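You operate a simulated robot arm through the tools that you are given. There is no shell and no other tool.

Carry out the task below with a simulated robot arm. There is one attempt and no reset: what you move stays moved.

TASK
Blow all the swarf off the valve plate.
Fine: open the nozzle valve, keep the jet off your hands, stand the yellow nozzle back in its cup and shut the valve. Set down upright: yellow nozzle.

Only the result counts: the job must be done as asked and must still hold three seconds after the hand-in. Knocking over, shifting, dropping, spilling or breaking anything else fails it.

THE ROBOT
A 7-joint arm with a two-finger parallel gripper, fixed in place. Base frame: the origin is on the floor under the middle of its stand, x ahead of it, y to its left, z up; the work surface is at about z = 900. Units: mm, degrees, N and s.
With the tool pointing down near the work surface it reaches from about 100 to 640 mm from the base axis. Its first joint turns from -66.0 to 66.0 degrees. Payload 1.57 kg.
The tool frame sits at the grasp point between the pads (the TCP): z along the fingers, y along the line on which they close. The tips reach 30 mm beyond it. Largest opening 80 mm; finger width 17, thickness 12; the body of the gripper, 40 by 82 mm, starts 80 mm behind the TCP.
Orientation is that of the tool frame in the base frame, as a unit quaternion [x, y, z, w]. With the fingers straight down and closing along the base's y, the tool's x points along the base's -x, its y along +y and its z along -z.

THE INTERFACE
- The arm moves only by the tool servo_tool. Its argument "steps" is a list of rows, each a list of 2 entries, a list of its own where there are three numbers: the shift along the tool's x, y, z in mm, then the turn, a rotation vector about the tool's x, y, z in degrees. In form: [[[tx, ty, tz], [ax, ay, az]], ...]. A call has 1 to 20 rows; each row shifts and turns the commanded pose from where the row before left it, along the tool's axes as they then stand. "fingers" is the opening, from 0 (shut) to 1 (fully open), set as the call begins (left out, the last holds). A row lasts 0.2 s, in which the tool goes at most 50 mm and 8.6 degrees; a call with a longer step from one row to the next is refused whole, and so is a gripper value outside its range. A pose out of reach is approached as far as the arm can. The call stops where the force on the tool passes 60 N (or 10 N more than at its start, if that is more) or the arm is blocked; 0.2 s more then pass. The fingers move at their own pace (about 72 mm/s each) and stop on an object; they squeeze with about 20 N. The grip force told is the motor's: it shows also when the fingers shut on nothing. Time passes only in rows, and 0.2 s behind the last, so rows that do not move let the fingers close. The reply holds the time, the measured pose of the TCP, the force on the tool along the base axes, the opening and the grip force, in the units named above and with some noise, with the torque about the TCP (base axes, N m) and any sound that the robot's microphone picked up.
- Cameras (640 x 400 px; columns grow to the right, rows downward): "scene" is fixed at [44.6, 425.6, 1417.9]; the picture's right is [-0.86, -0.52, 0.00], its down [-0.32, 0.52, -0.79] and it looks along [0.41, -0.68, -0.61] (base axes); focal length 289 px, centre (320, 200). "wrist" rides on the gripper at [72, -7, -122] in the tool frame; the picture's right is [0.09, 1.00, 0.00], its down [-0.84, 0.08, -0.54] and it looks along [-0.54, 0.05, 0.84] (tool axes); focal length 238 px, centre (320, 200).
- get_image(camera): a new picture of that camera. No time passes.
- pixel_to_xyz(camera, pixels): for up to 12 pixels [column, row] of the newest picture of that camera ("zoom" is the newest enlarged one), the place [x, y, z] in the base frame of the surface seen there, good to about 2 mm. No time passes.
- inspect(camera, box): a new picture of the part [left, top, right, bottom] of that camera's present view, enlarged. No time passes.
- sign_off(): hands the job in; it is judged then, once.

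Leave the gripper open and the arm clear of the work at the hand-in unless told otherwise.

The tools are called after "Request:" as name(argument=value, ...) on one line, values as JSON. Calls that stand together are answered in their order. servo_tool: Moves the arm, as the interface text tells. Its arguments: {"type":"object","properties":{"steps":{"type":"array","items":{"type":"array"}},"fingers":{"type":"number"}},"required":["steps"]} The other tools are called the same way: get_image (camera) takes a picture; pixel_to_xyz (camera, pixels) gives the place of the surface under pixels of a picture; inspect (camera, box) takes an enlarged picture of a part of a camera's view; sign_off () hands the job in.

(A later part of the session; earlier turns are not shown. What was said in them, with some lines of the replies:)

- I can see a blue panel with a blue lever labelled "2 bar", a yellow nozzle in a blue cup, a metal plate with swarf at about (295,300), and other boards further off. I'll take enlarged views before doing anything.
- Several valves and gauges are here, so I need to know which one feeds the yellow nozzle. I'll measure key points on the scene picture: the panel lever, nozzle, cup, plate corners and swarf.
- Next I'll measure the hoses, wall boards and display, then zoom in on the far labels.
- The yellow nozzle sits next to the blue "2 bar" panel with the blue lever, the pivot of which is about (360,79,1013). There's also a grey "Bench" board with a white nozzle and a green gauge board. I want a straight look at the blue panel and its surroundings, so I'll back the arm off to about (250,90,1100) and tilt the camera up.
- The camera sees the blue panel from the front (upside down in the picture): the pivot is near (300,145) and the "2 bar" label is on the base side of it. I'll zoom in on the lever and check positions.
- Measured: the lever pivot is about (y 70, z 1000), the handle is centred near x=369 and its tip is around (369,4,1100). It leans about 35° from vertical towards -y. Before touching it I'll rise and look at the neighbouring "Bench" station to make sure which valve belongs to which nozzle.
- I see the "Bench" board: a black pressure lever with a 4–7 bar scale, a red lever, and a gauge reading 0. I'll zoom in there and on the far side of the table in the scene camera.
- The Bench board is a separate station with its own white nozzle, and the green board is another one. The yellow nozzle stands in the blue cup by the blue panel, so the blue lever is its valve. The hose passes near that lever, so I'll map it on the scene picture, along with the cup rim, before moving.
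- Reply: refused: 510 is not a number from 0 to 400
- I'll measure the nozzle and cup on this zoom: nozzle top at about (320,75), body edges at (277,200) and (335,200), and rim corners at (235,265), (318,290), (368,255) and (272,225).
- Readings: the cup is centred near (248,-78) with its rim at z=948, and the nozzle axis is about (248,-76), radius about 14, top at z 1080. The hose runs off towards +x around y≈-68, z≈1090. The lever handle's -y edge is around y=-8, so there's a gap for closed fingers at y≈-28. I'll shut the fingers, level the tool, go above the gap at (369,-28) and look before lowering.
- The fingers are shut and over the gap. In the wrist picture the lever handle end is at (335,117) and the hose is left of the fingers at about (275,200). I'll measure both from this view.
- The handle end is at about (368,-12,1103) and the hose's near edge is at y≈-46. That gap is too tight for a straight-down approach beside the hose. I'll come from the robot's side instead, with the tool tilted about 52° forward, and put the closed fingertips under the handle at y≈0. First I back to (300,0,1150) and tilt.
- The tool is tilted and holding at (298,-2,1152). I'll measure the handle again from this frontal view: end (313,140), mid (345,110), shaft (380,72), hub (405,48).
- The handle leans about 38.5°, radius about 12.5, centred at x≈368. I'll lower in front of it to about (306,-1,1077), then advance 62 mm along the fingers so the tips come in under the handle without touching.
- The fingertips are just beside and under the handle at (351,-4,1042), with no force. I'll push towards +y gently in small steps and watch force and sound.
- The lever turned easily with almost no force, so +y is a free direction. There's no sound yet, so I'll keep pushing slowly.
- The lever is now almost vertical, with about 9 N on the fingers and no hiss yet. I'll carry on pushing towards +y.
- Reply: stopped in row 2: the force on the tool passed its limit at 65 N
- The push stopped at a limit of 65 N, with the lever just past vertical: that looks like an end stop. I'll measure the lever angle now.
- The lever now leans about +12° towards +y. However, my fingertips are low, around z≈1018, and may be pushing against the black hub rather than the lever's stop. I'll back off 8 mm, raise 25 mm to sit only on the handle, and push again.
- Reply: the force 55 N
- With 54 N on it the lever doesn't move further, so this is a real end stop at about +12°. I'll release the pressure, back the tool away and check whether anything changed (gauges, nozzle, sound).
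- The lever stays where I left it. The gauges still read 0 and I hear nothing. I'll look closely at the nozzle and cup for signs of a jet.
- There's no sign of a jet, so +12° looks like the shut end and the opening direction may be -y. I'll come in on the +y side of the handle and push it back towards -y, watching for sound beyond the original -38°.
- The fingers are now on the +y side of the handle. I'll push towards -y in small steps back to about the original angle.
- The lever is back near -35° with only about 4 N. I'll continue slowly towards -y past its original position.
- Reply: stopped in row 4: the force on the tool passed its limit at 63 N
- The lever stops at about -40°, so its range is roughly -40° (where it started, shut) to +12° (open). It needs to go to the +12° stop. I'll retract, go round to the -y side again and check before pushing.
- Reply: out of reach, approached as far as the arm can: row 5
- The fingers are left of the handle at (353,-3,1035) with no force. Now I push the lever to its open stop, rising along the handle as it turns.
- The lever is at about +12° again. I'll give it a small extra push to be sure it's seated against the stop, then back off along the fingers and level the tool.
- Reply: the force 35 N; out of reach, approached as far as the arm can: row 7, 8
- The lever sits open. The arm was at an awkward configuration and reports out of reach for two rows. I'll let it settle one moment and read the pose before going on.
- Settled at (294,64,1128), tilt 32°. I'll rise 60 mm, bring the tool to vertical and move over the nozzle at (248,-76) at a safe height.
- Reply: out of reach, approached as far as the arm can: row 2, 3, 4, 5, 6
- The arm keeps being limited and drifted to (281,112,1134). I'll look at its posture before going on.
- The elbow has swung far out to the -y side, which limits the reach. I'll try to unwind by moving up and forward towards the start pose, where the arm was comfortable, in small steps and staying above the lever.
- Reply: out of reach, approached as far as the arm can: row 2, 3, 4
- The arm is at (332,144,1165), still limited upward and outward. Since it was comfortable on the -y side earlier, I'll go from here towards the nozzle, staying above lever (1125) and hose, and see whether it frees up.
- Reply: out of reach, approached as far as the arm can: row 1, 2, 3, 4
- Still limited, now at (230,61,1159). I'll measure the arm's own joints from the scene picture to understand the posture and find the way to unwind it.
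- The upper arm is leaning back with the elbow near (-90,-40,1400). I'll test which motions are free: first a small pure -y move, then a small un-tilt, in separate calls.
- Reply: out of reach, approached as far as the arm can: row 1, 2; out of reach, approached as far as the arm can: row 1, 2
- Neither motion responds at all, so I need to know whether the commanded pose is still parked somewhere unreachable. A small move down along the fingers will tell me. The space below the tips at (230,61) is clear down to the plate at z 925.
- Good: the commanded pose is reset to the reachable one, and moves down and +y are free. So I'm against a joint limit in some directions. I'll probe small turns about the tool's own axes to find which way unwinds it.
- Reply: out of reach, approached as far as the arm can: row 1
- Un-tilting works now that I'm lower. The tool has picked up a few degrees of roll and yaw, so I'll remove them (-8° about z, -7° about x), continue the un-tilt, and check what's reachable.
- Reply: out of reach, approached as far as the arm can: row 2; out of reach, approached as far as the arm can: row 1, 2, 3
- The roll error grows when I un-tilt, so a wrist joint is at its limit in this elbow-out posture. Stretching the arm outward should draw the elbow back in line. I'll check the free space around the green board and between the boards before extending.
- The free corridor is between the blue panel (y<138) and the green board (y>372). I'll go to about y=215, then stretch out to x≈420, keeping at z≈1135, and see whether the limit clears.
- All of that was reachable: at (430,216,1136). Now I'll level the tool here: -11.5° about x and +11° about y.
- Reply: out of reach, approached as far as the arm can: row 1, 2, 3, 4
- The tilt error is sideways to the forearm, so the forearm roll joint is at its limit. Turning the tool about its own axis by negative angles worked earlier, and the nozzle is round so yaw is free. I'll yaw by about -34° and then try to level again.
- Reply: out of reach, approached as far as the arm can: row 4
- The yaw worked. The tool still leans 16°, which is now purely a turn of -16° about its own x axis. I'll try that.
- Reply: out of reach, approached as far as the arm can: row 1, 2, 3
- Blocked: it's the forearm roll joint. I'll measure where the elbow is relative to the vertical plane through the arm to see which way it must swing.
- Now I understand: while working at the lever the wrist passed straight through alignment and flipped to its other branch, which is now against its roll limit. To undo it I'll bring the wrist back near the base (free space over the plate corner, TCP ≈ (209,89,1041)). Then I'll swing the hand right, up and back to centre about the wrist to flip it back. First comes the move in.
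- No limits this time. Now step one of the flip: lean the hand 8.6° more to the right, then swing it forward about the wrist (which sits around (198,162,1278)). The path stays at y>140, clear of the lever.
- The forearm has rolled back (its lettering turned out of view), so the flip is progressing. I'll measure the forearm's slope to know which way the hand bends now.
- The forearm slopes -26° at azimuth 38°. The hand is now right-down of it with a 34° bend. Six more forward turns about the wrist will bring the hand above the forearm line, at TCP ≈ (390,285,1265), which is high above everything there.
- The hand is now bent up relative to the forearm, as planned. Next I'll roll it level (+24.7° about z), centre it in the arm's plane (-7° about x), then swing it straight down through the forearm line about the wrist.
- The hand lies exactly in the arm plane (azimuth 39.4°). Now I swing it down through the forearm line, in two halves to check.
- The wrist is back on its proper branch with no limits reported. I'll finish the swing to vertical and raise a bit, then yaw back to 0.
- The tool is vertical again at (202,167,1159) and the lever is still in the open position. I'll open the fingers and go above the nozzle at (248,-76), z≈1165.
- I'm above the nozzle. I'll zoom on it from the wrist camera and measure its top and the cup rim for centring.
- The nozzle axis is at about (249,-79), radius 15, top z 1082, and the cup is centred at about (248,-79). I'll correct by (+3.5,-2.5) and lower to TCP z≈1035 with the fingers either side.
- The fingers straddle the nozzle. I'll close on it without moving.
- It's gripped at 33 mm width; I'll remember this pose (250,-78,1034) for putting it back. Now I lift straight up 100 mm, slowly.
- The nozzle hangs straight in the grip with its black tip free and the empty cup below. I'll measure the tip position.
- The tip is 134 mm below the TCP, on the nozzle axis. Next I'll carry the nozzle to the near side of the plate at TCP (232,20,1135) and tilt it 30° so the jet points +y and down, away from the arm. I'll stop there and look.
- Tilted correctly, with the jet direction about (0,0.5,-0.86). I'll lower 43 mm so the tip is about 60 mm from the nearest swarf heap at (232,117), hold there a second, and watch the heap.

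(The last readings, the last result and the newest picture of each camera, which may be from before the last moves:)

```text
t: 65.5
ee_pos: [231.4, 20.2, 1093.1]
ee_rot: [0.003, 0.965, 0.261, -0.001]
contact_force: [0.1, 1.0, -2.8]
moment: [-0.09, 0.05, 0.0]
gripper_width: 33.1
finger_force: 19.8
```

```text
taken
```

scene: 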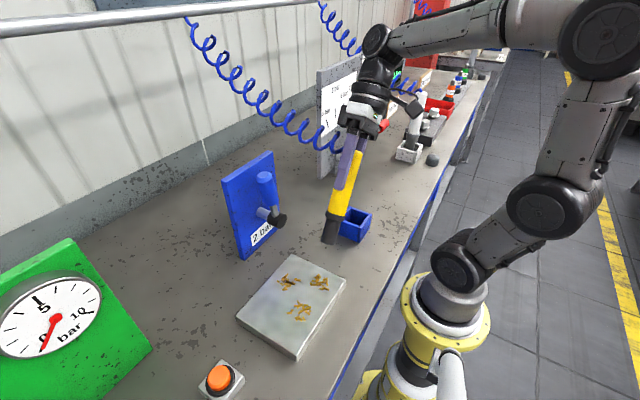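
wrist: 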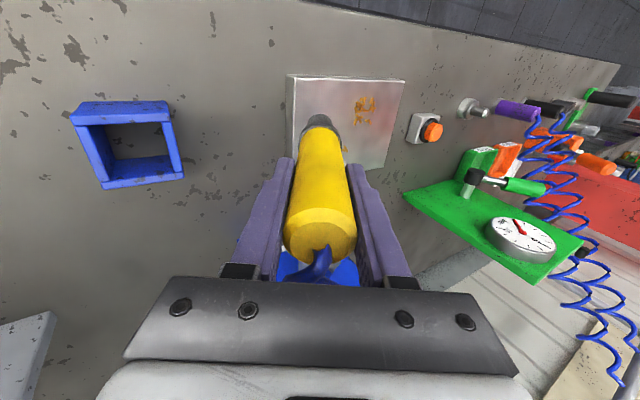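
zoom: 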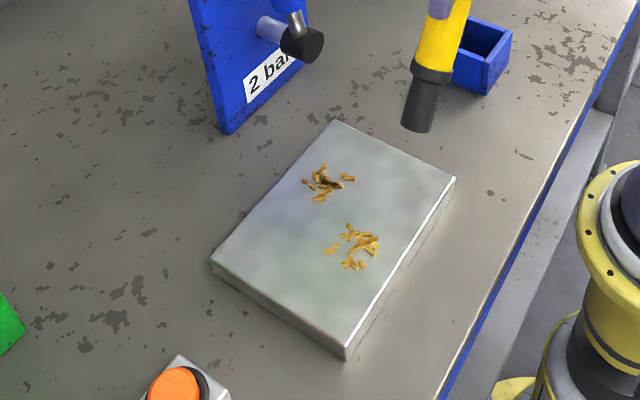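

The jet works: the heap at (232,117) is gone. Two remain, at about (231,189) and (287,149). I'll move +72 mm in y to the second and hold there.

Request:
servo_tool(steps=[[[0, 20.8, 12], [0, 0, 0]], [[0, 20.8, 12], [0, 0, 0]], [[0, 20.8, 12], [0, 0, 0]], [[0, 0, 0], [0, 0, 0]], [[0, 0, 0], [0, 0, 0]], [[0, 0, 0], [0, 0, 0]]])

Request:
inspect(camera="scene", box=[190, 200, 380, 380])

Request:
get_image(camera="wrist")

```text
t: 66.9
ee_pos: [231.4, 92.1, 1092.0]
ee_rot: [0.002, 0.965, 0.261, -0.001]
contact_force: [-0.8, 0.2, -2.1]
moment: [-0.07, 0.01, -0.04]
gripper_width: 32.8
finger_force: 19.8
```

```text
2.22 times, centred on (285, 290) of scene
```

zoom: 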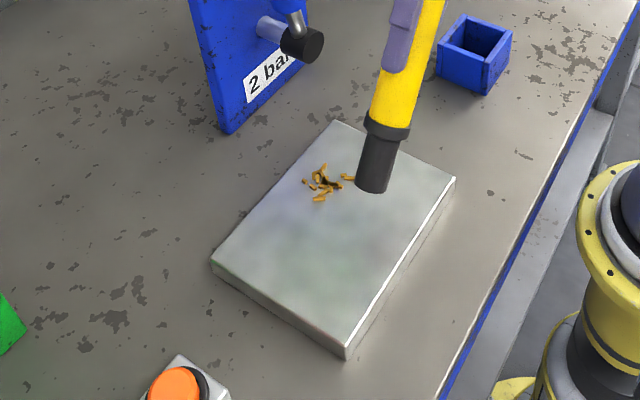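

```text
taken
```

wrist: 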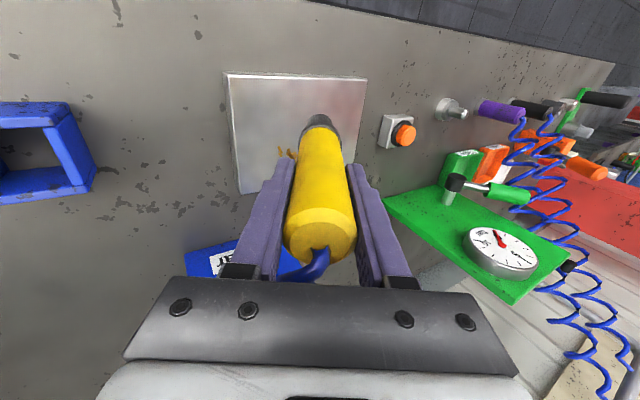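

The second heap is gone too. The last one is at about (287,149), so I'll shift (+55,-40) and hold. The lever is at x≥355, well clear.

Request:
servo_tool(steps=[[[0, -17.3, -10], [0, 0, 0]], [[0, -17.3, -10], [0, 0, 0]], [[-27.5, 0, 0], [0, 0, 0]], [[-27.5, 0, 0], [0, 0, 0]], [[0, 0, 0], [0, 0, 0]], [[0, 0, 0], [0, 0, 0]], [[0, 0, 0], [0, 0, 0]]])

Request:
inspect(camera="scene", box=[190, 200, 380, 380])

Request:
get_image(camera="wrist")

```text
t: 68.5
ee_pos: [291.3, 51.9, 1090.5]
ee_rot: [0.003, 0.965, 0.262, -0.002]
contact_force: [0.5, -0.2, -1.4]
moment: [-0.05, 0.04, -0.01]
gripper_width: 33.1
finger_force: 20.4
```

```text
2.22 times, centred on (285, 290) of scene
```

zoom: 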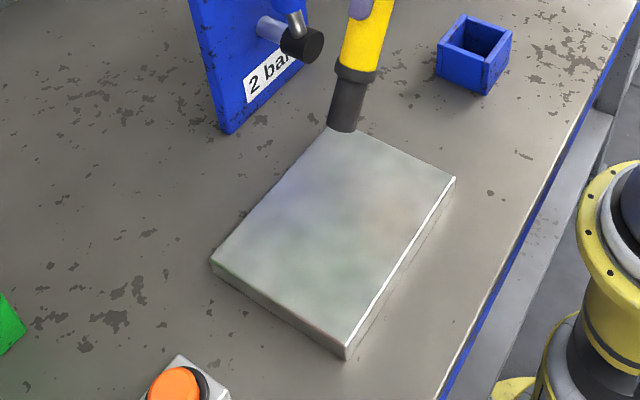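

```text
taken
```

wrist: 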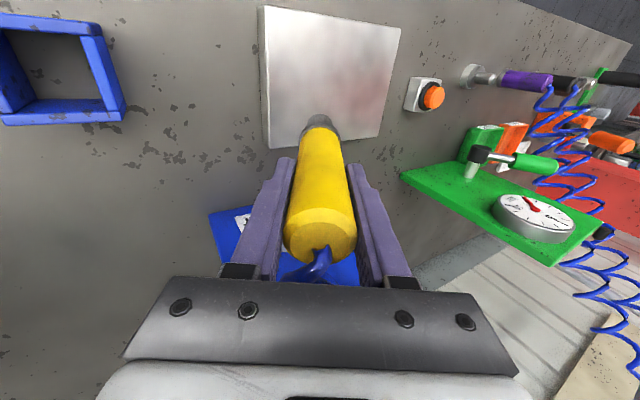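

No swarf is visible on the plate now, though the nozzle hides its near corner. I'll rise 45 mm, bring the nozzle upright and look at the whole plate again.

Request:
servo_tool(steps=[[[0, 11.3, -19.5], [0, 0, 0]], [[0, 11.3, -19.5], [0, 0, 0]], [[0, 0, 0], [7.5, 0, 0]], [[0, 0, 0], [7.5, 0, 0]], [[0, 0, 0], [7.5, 0, 0]], [[0, 0, 0], [7.5, 0, 0]], [[19, -40, 0], [0, 0, 0]], [[19, -40, 0], [0, 0, 0]], [[0, -40, 0], [0, 0, 0]], [[0, 0, 0], [0, 0, 0]]])

Request:
inspect(camera="scene", box=[200, 230, 380, 380])

Request:
get_image(camera="scene")

Request:
get_image(camera="wrist")

```text
t: 70.7
ee_pos: [251.8, -70.8, 1138.3]
ee_rot: [0.0, 1.0, 0.003, -0.002]
contact_force: [-0.8, 0.5, -1.6]
moment: [0.01, 0.0, -0.02]
gripper_width: 33.1
finger_force: 20.5
```

```text
2.67 times, centred on (290, 305) of scene
```

zoom: 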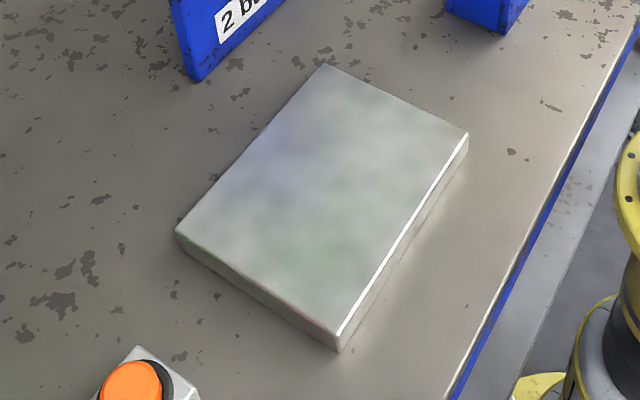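

```text
taken
```

scene: 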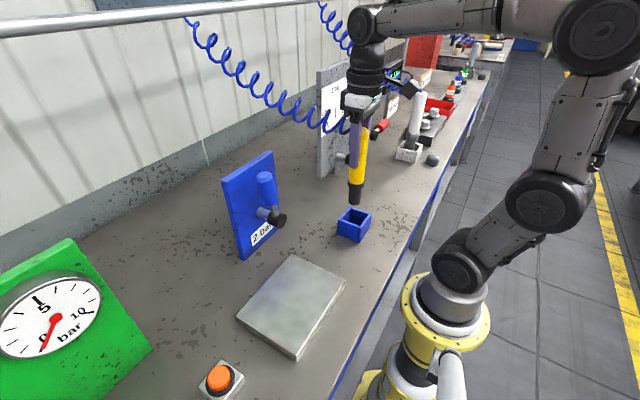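

```text
taken
```

wrist: 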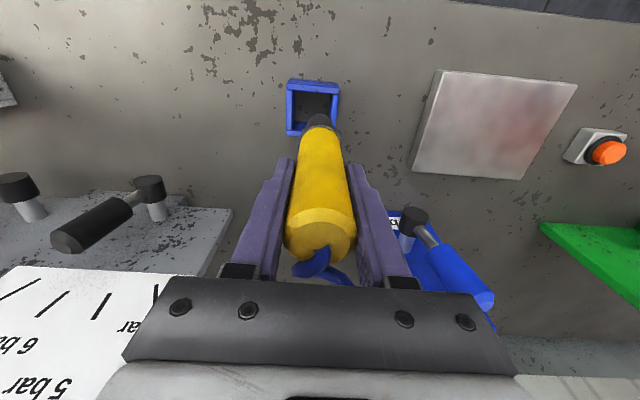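

The plate is completely clean. Now I'll align over the cup: shift by (-1,-7.7) and read the pose.

Request:
servo_tool(steps=[[[1, -7.7, 0], [0, 0, 0]], [[0, 0, 0], [0, 0, 0]], [[0, 0, 0], [0, 0, 0]]])

Request:
servo_tool(steps=[[[0, 0, 0], [0, 0, 0]]])

Request:
inspect(camera="scene", box=[310, 160, 400, 250])

```text
t: 71.5
ee_pos: [250.1, -78.0, 1137.3]
ee_rot: [0.002, 1.0, 0.002, -0.002]
contact_force: [-0.9, -0.3, -1.3]
moment: [-0.01, 0.01, 0.0]
gripper_width: 33.1
finger_force: 20.4
```

```text
t: 71.9
ee_pos: [250.7, -77.7, 1135.9]
ee_rot: [0.002, 1.0, 0.003, -0.002]
contact_force: [0.2, -0.4, -3.1]
moment: [0.01, 0.0, -0.02]
gripper_width: 33.1
finger_force: 20.1
```

```text
4.44 times, centred on (355, 205) of scene
```

zoom: 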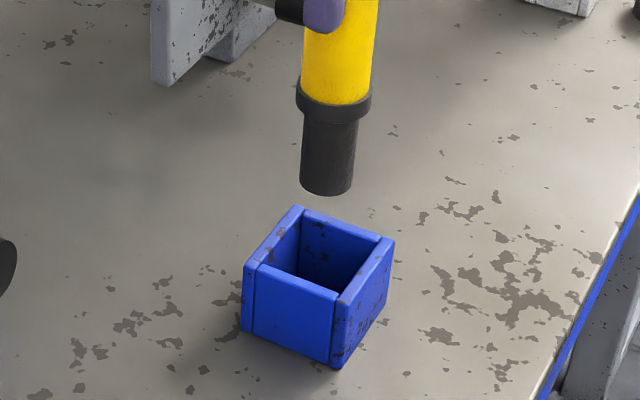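

The view matches the one right after lifting, so it's aligned. I'll lower gently about 98 mm first and check the force.

Request:
servo_tool(steps=[[[0, 0, 23], [0, 0, 0]], [[0, 0, 23], [0, 0, 0]], [[0, 0, 20], [0, 0, 0]], [[0, 0, 16], [0, 0, 0]], [[0, 0, 10], [0, 0, 0]], [[0, 0, 6], [0, 0, 0]], [[0, 0, 0], [0, 0, 0]]])

Request:
inspect(camera="scene", box=[310, 130, 400, 250])

```text
t: 73.5
ee_pos: [248.8, -76.5, 1037.7]
ee_rot: [0.002, 1.0, 0.003, -0.002]
contact_force: [-0.4, -0.5, -3.2]
moment: [-0.04, -0.02, -0.01]
gripper_width: 33.1
finger_force: 20.2
```

```text
3.33 times, centred on (355, 190) of scene
```

zoom: 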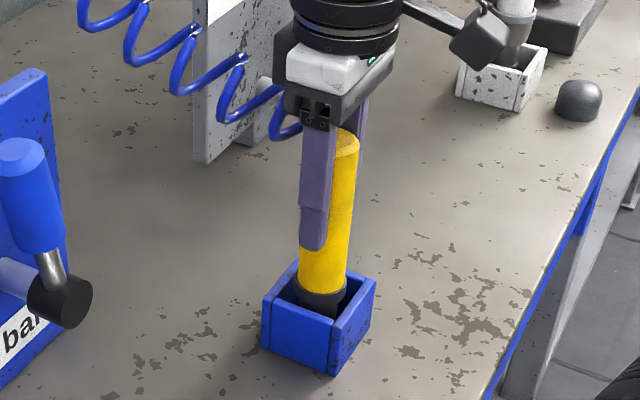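

The nozzle is inside the cup, still hanging about 3 mm above the bottom (force -3 N). I'll lower the last few mm in small steps until it touches.

Request:
servo_tool(steps=[[[0, 0, 1.5], [0, 0, 0]], [[0, 0, 1.5], [0, 0, 0]], [[0, 0, 0], [0, 0, 0]]])

```text
t: 74.3
ee_pos: [249.8, -76.2, 1034.8]
ee_rot: [0.001, 1.0, 0.003, -0.002]
contact_force: [-0.6, 0.1, -2.9]
moment: [-0.01, 0.0, 0.02]
gripper_width: 32.9
finger_force: 20.3
```

Request:
servo_tool(steps=[[[0, 0, 0.7], [0, 0, 0]], [[0, 0, 0], [0, 0, 0]]])

Request:
servo_tool(steps=[[[0, 0, 0.7], [0, 0, 0]], [[0, 0, 0], [0, 0, 0]]])

```text
t: 74.9
ee_pos: [249.5, -75.9, 1033.8]
ee_rot: [0.001, 1.0, 0.002, -0.002]
contact_force: [-0.2, 0.4, -2.6]
moment: [0.01, -0.01, -0.03]
gripper_width: 33.1
finger_force: 19.9
```

```text
t: 75.5
ee_pos: [248.7, -75.9, 1034.2]
ee_rot: [0.001, 1.0, 0.003, -0.002]
contact_force: [-0.8, -1.0, 0.5]
moment: [-0.1, 0.09, -0.02]
gripper_width: 33.2
finger_force: 20.3
```

The weight has gone off the gripper (force now about 0), so the nozzle stands on the cup bottom, upright. I'll open the fingers without moving.

Request:
servo_tool(steps=[[[0, 0, 0], [0, 0, 0]], [[0, 0, 0], [0, 0, 0]], [[0, 0, 0], [0, 0, 0]], [[0, 0, 0], [0, 0, 0]]], fingers=1)

Request:
get_image(camera="wrist")

Request:
inspect(camera="scene", box=[310, 130, 400, 250])

```text
t: 76.5
ee_pos: [249.5, -75.9, 1034.3]
ee_rot: [0.002, 1.0, 0.002, -0.002]
contact_force: [-0.2, 0.3, 0.3]
moment: [-0.02, -0.01, -0.01]
gripper_width: 80.2
finger_force: 0.0
```

```text
taken
```

wrist: 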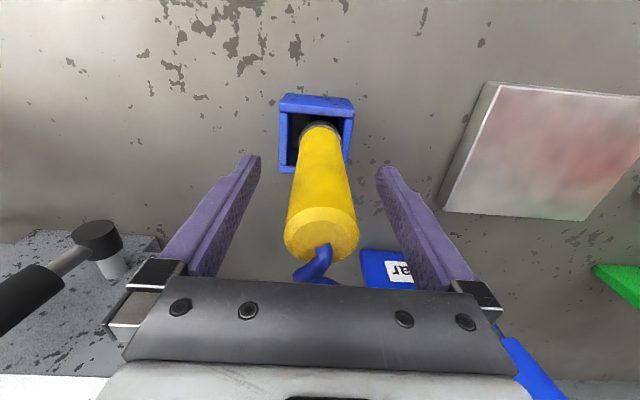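

```text
3.33 times, centred on (355, 190) of scene
```

zoom: 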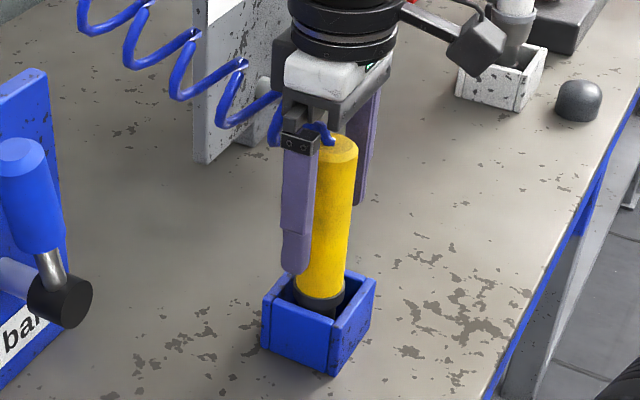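

The nozzle stands free in its cup. I'll rise straight up 130 mm and check it's upright and stays put.

Request:
servo_tool(steps=[[[0, 0, -20], [0, 0, 0]], [[0, 0, -35], [0, 0, 0]], [[0, 0, -40], [0, 0, 0]], [[0, 0, -40], [0, 0, 0]], [[0, 0, 0], [0, 0, 0]]])

Request:
inspect(camera="scene", box=[325, 155, 395, 250])

Request:
get_image(camera="wrist")

Request:
pixel_to_xyz(camera="wrist", pixels=[[318, 147], [302, 142], [333, 142], [304, 115], [331, 115], [295, 85], [341, 86], [295, 118], [340, 118]])

```text
t: 77.7
ee_pos: [251.1, -77.5, 1171.7]
ee_rot: [0.002, 1.0, 0.002, -0.002]
contact_force: [0.7, 1.1, -0.2]
moment: [-0.03, -0.02, -0.02]
gripper_width: 79.8
finger_force: 0.0
```

```text
4.21 times, centred on (360, 202) of scene
```

zoom: 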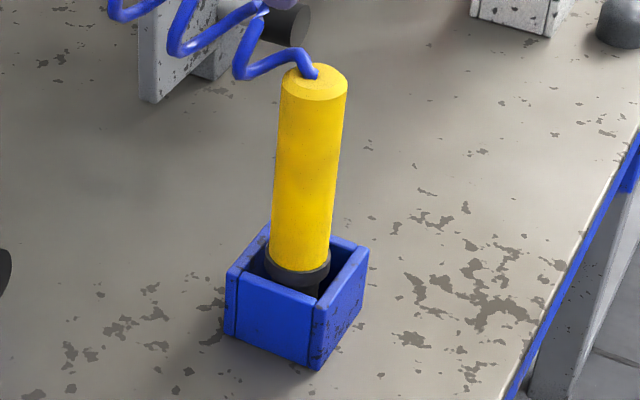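

```text
taken
```

wrist: 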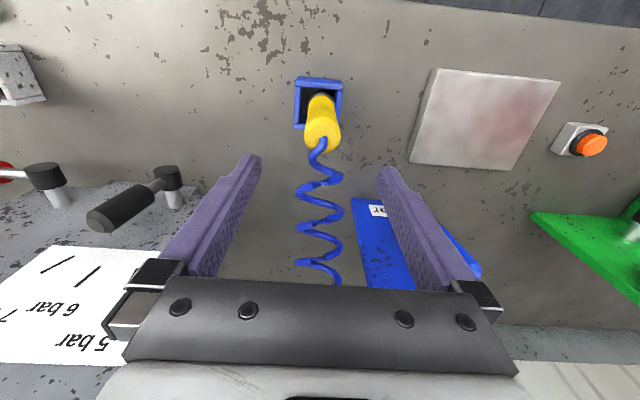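

```text
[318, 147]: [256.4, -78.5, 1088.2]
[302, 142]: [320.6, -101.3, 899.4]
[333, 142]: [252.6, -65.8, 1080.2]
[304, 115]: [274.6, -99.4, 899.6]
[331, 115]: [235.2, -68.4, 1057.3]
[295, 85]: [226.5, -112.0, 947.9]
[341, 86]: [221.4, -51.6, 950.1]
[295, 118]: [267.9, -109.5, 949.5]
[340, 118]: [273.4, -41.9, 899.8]
```

It's upright and inside the cup, almost identical to the original view. I'll zoom once from above to check it isn't leaning on a wall.

Request:
inspect(camera="wrist", box=[250, 60, 400, 190])

Request:
pixel_to_xyz(camera="zoom", pixels=[[305, 240], [255, 235], [365, 235], [310, 180], [300, 120], [235, 70], [375, 75], [245, 200], [365, 200]])

```text
3.08 times, centred on (325, 125) of wrist
```

zoom: 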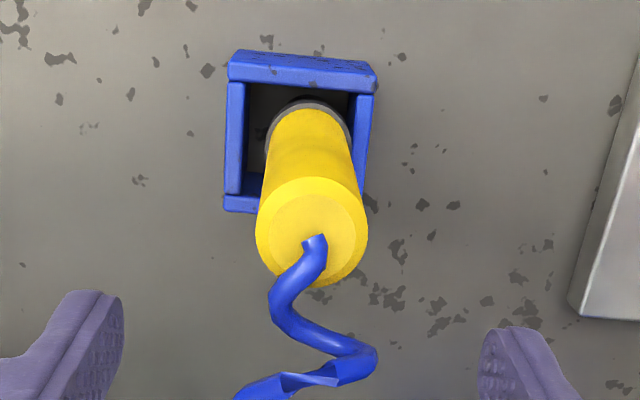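

```text
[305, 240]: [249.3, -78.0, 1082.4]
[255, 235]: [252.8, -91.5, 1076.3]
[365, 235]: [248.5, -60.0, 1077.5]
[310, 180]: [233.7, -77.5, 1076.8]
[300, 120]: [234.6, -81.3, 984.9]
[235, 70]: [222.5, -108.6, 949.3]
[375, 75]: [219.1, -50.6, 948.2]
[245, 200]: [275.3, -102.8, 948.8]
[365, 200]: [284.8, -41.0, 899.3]
```

The nozzle axis is at about (249,-76), upright with its foot inside the cup: good. Now to shut the valve. I'll close the fingers, travel at z≈1172 to y=135, then x=368 on the +y side of the lever, keeping the tool vertical this time.

Request:
servo_tool(steps=[[[0, 40, 0], [0, 0, 0]], [[0, 43, 0], [0, 0, 0]], [[0, 43, 0], [0, 0, 0]], [[0, 43, 0], [0, 0, 0]], [[0, 43, 0], [0, 0, 0]], [[-39, 0, 0], [0, 0, 0]], [[-39, 0, 0], [0, 0, 0]], [[-39, 0, 0], [0, 0, 0]], [[0, 0, 0], [0, 0, 0]]], fingers=0)

Request:
get_image(camera="wrist")

Request:
get_image(camera="scene")

```text
t: 79.7
ee_pos: [367.1, 138.5, 1168.3]
ee_rot: [0.001, 1.0, 0.003, -0.001]
contact_force: [-0.2, 0.3, -0.1]
moment: [0.01, 0.01, -0.03]
gripper_width: 0.1
finger_force: 19.9
```

```text
taken
```

wrist: 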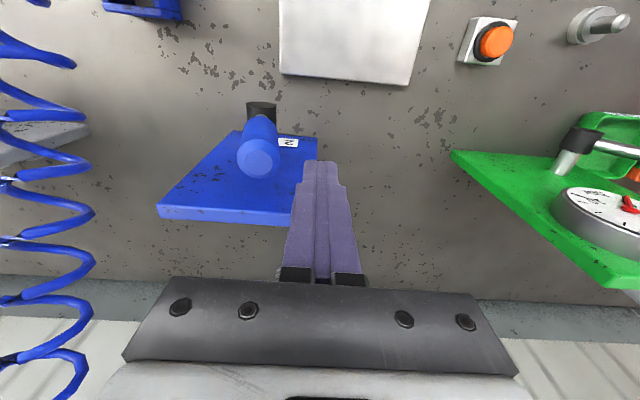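

```text
taken
```

scene: 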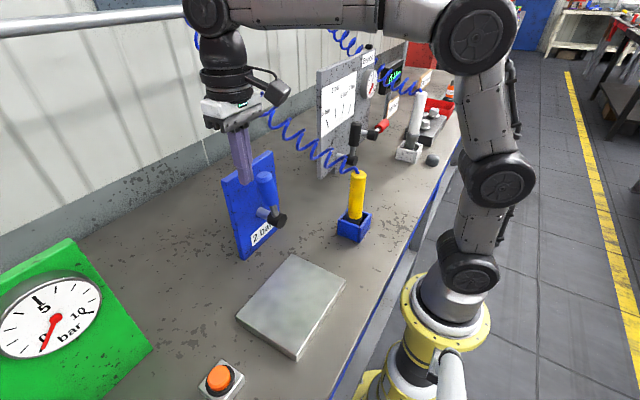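

I'm beside the lever at (367,138,1168), with the handle end at (258,158) in the wrist picture. I'll measure the handle, then lower 88 mm.

Request:
pixel_to_xyz(camera="wrist", pixels=[[258, 158], [278, 158], [238, 155], [262, 120], [262, 107]])

Request:
servo_tool(steps=[[[-1, 0, 30], [0, 0, 0]], [[0, 0, 30], [0, 0, 0]], [[0, 0, 28], [0, 0, 0]], [[0, 0, 0], [0, 0, 0]]])

Request:
get_image(camera="wrist")

```text
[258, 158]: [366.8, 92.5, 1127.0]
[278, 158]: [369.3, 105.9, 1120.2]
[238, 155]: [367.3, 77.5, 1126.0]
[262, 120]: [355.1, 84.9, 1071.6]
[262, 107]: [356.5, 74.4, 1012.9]
```

```text
t: 80.7
ee_pos: [365.2, 134.6, 1080.0]
ee_rot: [0.002, 1.0, 0.003, -0.002]
contact_force: [-0.1, -0.4, 0.5]
moment: [0.01, 0.02, 0.02]
gripper_width: 0.0
finger_force: 19.8
```

```text
taken
```

wrist: 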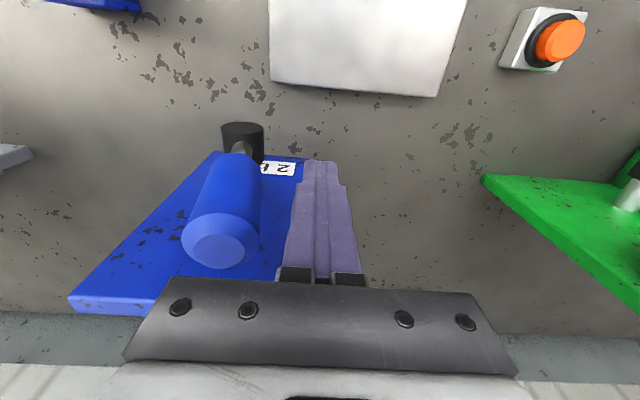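

The closed fingers are right of the handle, alongside it. I'll push towards -y with gentle steps to turn the lever back to its shut stop.

Request:
servo_tool(steps=[[[0, -8, 0], [0, 0, 0]], [[0, -8, 0], [0, 0, 0]], [[0, -8, 0], [0, 0, 0]], [[0, -8, 0], [0, 0, 0]], [[0, -8, 0], [0, 0, 0]], [[0, -8, 0], [0, 0, 0]], [[0, -8, 0], [0, 0, 0]], [[0, -6, 0], [0, 0, 0]], [[0, 0, 0], [0, 0, 0]]])

Request:
get_image(camera="wrist")

Request:
inspect(camera="scene", box=[200, 90, 380, 260])

```text
t: 82.7
ee_pos: [365.2, 72.4, 1080.3]
ee_rot: [0.002, 1.0, 0.002, -0.002]
contact_force: [1.7, 3.1, -2.1]
moment: [0.02, -0.05, 0.04]
gripper_width: 0.0
finger_force: 20.3
```

```text
taken
```

wrist: 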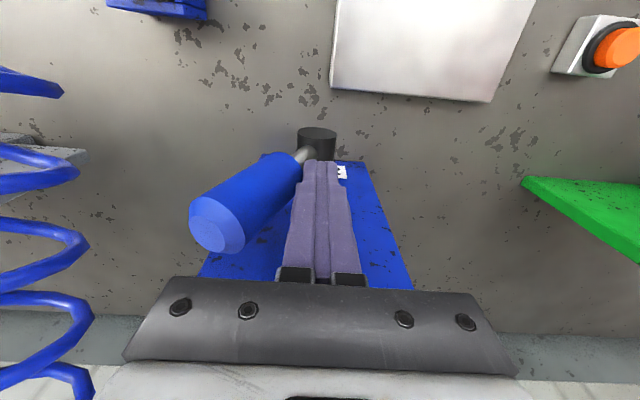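

```text
2.35 times, centred on (290, 175) of scene
```

zoom: 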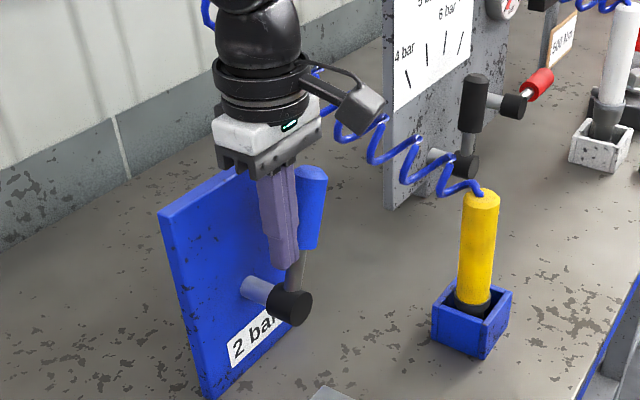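

The lever follows and is around -28° now with only about 3 N. I'll continue with smaller steps until it seats on the stop.

Request:
servo_tool(steps=[[[0, -4, 0], [0, 0, 0]], [[0, -4, 0], [0, 0, 0]], [[0, -3, 0], [0, 0, 0]], [[0, -2, 0], [0, 0, 0]], [[0, -2, 0], [0, 0, 0]], [[0, 0, 0], [0, 0, 0]]])

Request:
inspect(camera="scene", box=[200, 90, 380, 260])

```text
t: 84.1
ee_pos: [366.5, 59.2, 1080.9]
ee_rot: [0.002, 1.0, 0.002, -0.002]
contact_force: [0.1, 3.9, -4.3]
moment: [0.14, 0.02, 0.04]
gripper_width: 0.2
finger_force: 19.1
```

```text
2.35 times, centred on (290, 175) of scene
```

zoom: 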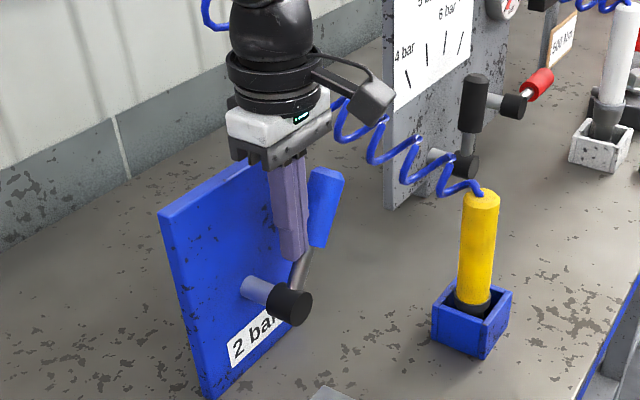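

Force is still light and it isn't at the stop yet. I'll carry on in 2 mm steps.

Request:
servo_tool(steps=[[[0, -2, 0], [0, 0, 0]], [[0, -2, 0], [0, 0, 0]], [[0, -1.5, 0], [0, 0, 0]], [[0, 0, 0], [0, 0, 0]]])

```text
t: 85.1
ee_pos: [367.7, 53.8, 1081.9]
ee_rot: [0.001, 1.0, 0.003, -0.002]
contact_force: [-2.1, 9.2, -7.5]
moment: [0.26, 0.08, 0.01]
gripper_width: 0.0
finger_force: 20.1
```

Request:
servo_tool(steps=[[[0, -1.5, 0], [0, 0, 0]], [[0, -1, 0], [0, 0, 0]], [[0, 0, 0], [0, 0, 0]]])

Request:
get_image(camera="wrist")

Request:
inspect(camera="scene", box=[200, 90, 380, 260])

```text
t: 85.9
ee_pos: [365.7, 54.2, 1082.2]
ee_rot: [0.002, 1.0, 0.006, 0.0]
contact_force: [2.9, 23.4, -8.3]
moment: [0.68, -0.04, 0.09]
gripper_width: 0.1
finger_force: 19.8
```

```text
taken
```

wrist: 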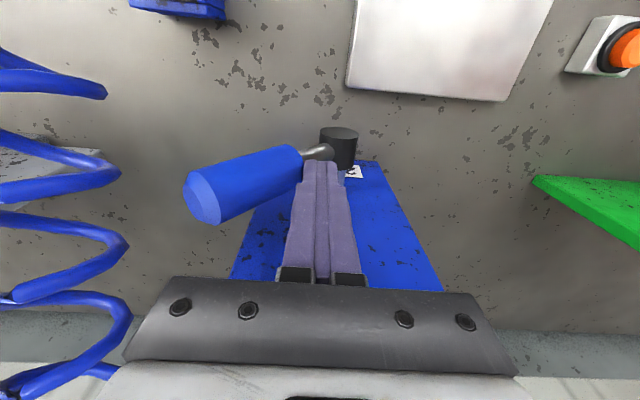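

```text
2.35 times, centred on (290, 175) of scene
```

zoom: 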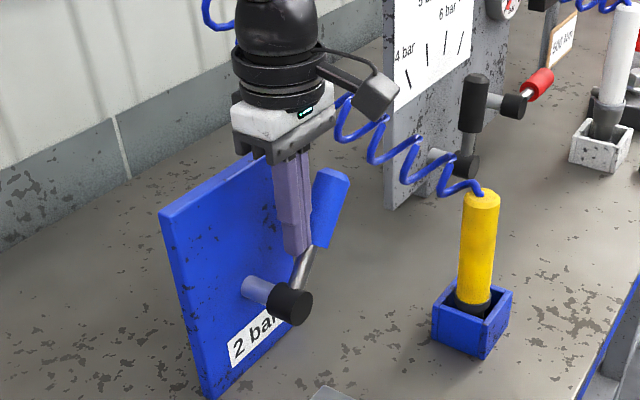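

The force climbed to 23 N without further motion, so the lever is on its shut stop. One last small press to be sure, then I back off to +y.

Request:
servo_tool(steps=[[[0, -1, 0], [0, 0, 0]], [[0, -0.5, 0], [0, 0, 0]], [[0, 0, 0], [0, 0, 0]]])

Request:
servo_tool(steps=[[[0, 12, 0], [0, 0, 0]], [[0, 25, 0], [0, 0, 0]], [[0, 30, -20], [0, 0, 0]], [[0, 0, -40], [0, 0, 0]], [[0, 0, -40], [0, 0, 0]], [[0, 0, -40], [0, 0, 0]], [[0, 0, 0], [0, 0, 0]]])

Request:
get_image(camera="wrist")

Request:
get_image(camera="scene")

```text
t: 86.7
ee_pos: [366.7, 52.8, 1083.8]
ee_rot: [0.002, 1.0, 0.008, -0.001]
contact_force: [4.0, 31.2, -1.1]
moment: [0.81, -0.1, 0.15]
gripper_width: 0.0
finger_force: 20.3
```

```text
t: 88.3
ee_pos: [371.0, 116.8, 1220.9]
ee_rot: [0.002, 1.0, 0.002, -0.002]
contact_force: [-0.1, -0.4, 0.9]
moment: [0.04, 0.0, 0.03]
gripper_width: 0.2
finger_force: 19.5
```

```text
taken
```

wrist: 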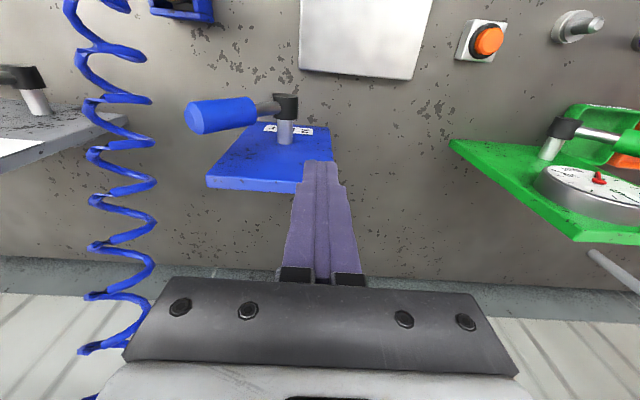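

```text
taken
```

scene: 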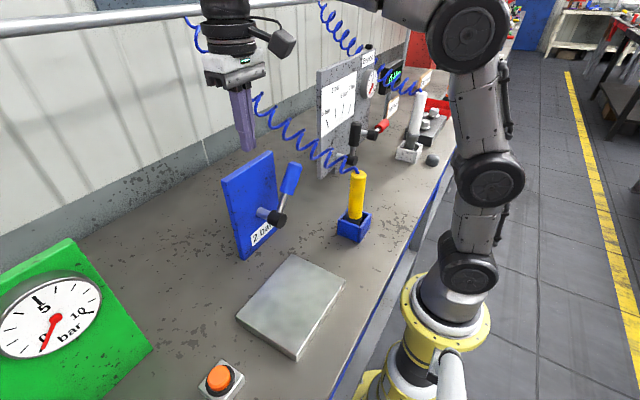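

The lever is back at its original angle, the nozzle stands in its cup and the plate is clean. I'll open the gripper, settle at the start height, and do a final check of lever, nozzle and plate.

Request:
servo_tool(steps=[[[0, 10, -24], [0, 0, 0]], [[0, 0, 0], [0, 0, 0]], [[0, 0, 0], [0, 0, 0]], [[0, 0, 0], [0, 0, 0]], [[0, 0, 0], [0, 0, 0]], [[0, 0, 0], [0, 0, 0]]], fingers=1)

Request:
inspect(camera="scene", box=[210, 130, 400, 250])

Request:
inspect(camera="scene", box=[190, 230, 380, 400])

Request:
get_image(camera="scene")

Request:
pixel_to_xyz(camera="scene", pixels=[[291, 165], [285, 195], [280, 208], [276, 219], [359, 172], [355, 200], [353, 215], [290, 260], [345, 284], [297, 350], [237, 317], [355, 240]])

```text
t: 89.7
ee_pos: [370.1, 127.7, 1242.2]
ee_rot: [0.002, 1.0, 0.004, -0.002]
contact_force: [0.1, -0.4, -0.3]
moment: [0.02, -0.01, 0.02]
gripper_width: 80.2
finger_force: 0.0
```

```text
3.33 times, centred on (305, 190) of scene
```

zoom: 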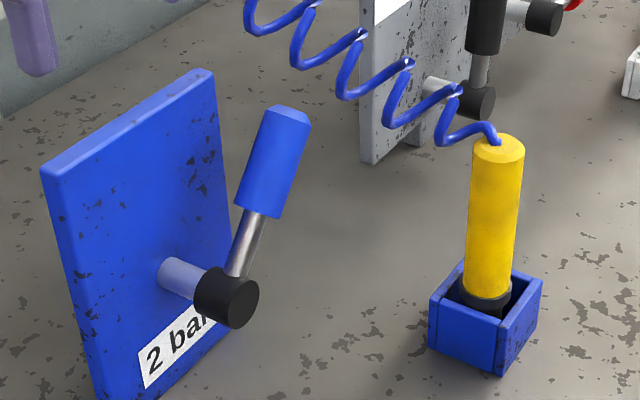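

```text
2.35 times, centred on (285, 315) of scene
```

zoom: 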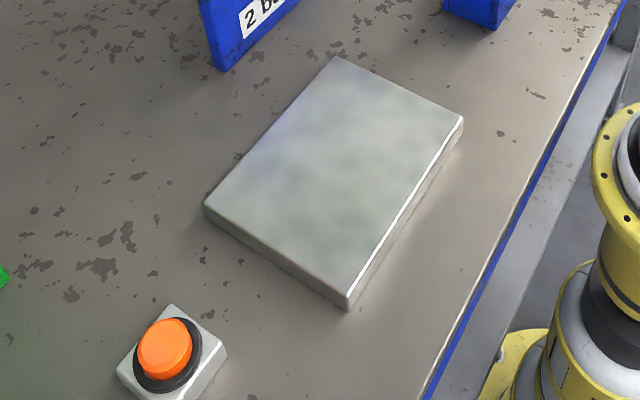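

```text
taken
```

scene: 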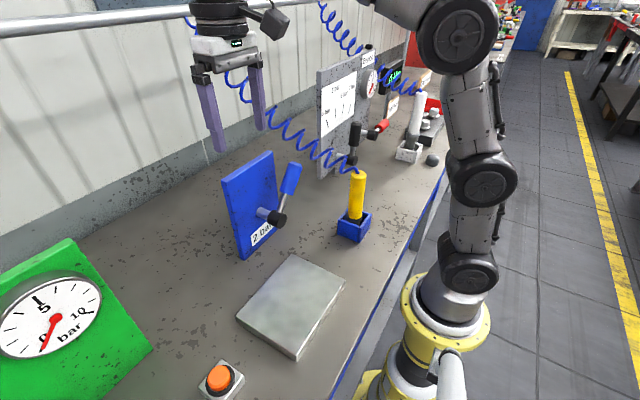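

```text
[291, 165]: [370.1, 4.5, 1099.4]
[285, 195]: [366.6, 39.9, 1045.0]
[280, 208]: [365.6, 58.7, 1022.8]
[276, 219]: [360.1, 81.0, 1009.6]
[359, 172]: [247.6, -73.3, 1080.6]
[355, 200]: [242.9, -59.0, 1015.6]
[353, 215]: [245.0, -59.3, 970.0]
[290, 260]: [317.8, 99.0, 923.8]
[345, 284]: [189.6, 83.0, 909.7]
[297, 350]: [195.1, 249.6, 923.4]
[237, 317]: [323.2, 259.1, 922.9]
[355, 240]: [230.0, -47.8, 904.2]
```

Everything checks out against the first measurements:
- **Lever:** back on its shut stop, with handle readings within 2 mm of the originals.
- **Nozzle:** upright in its cup, about 3 mm from where it first stood.
- **Plate:** clean and unmoved.
- **Arm:** gripper open and clear of the work.

I'm handing in the job.

Request:
sign_off()

```text
The job is handed in.
```

The swarf is off the valve plate: all three heaps are gone, and the plate hasn't moved. I've handed the job in, but no verdict came back.

- **Nozzle:** the yellow nozzle is standing upright in its blue cup, about 3 mm from where it first stood.
- **Valve:** the blue lever is back on its shut stop, where it started. I took it as the nozzle valve because it is next to the blue cup, and the jet did clear the swarf with it open. I heard no hiss at any point.
- **Jet:** it pointed down and away from the gripper the whole time.
- **Arm trouble:** after I opened the valve, the wrist got stuck at a joint limit. I had to swing the arm around above the bench to free it. It touched nothing while doing this.
- **Surroundings:** I saw nothing else shifted or knocked over. The gripper is open and clear of the work.
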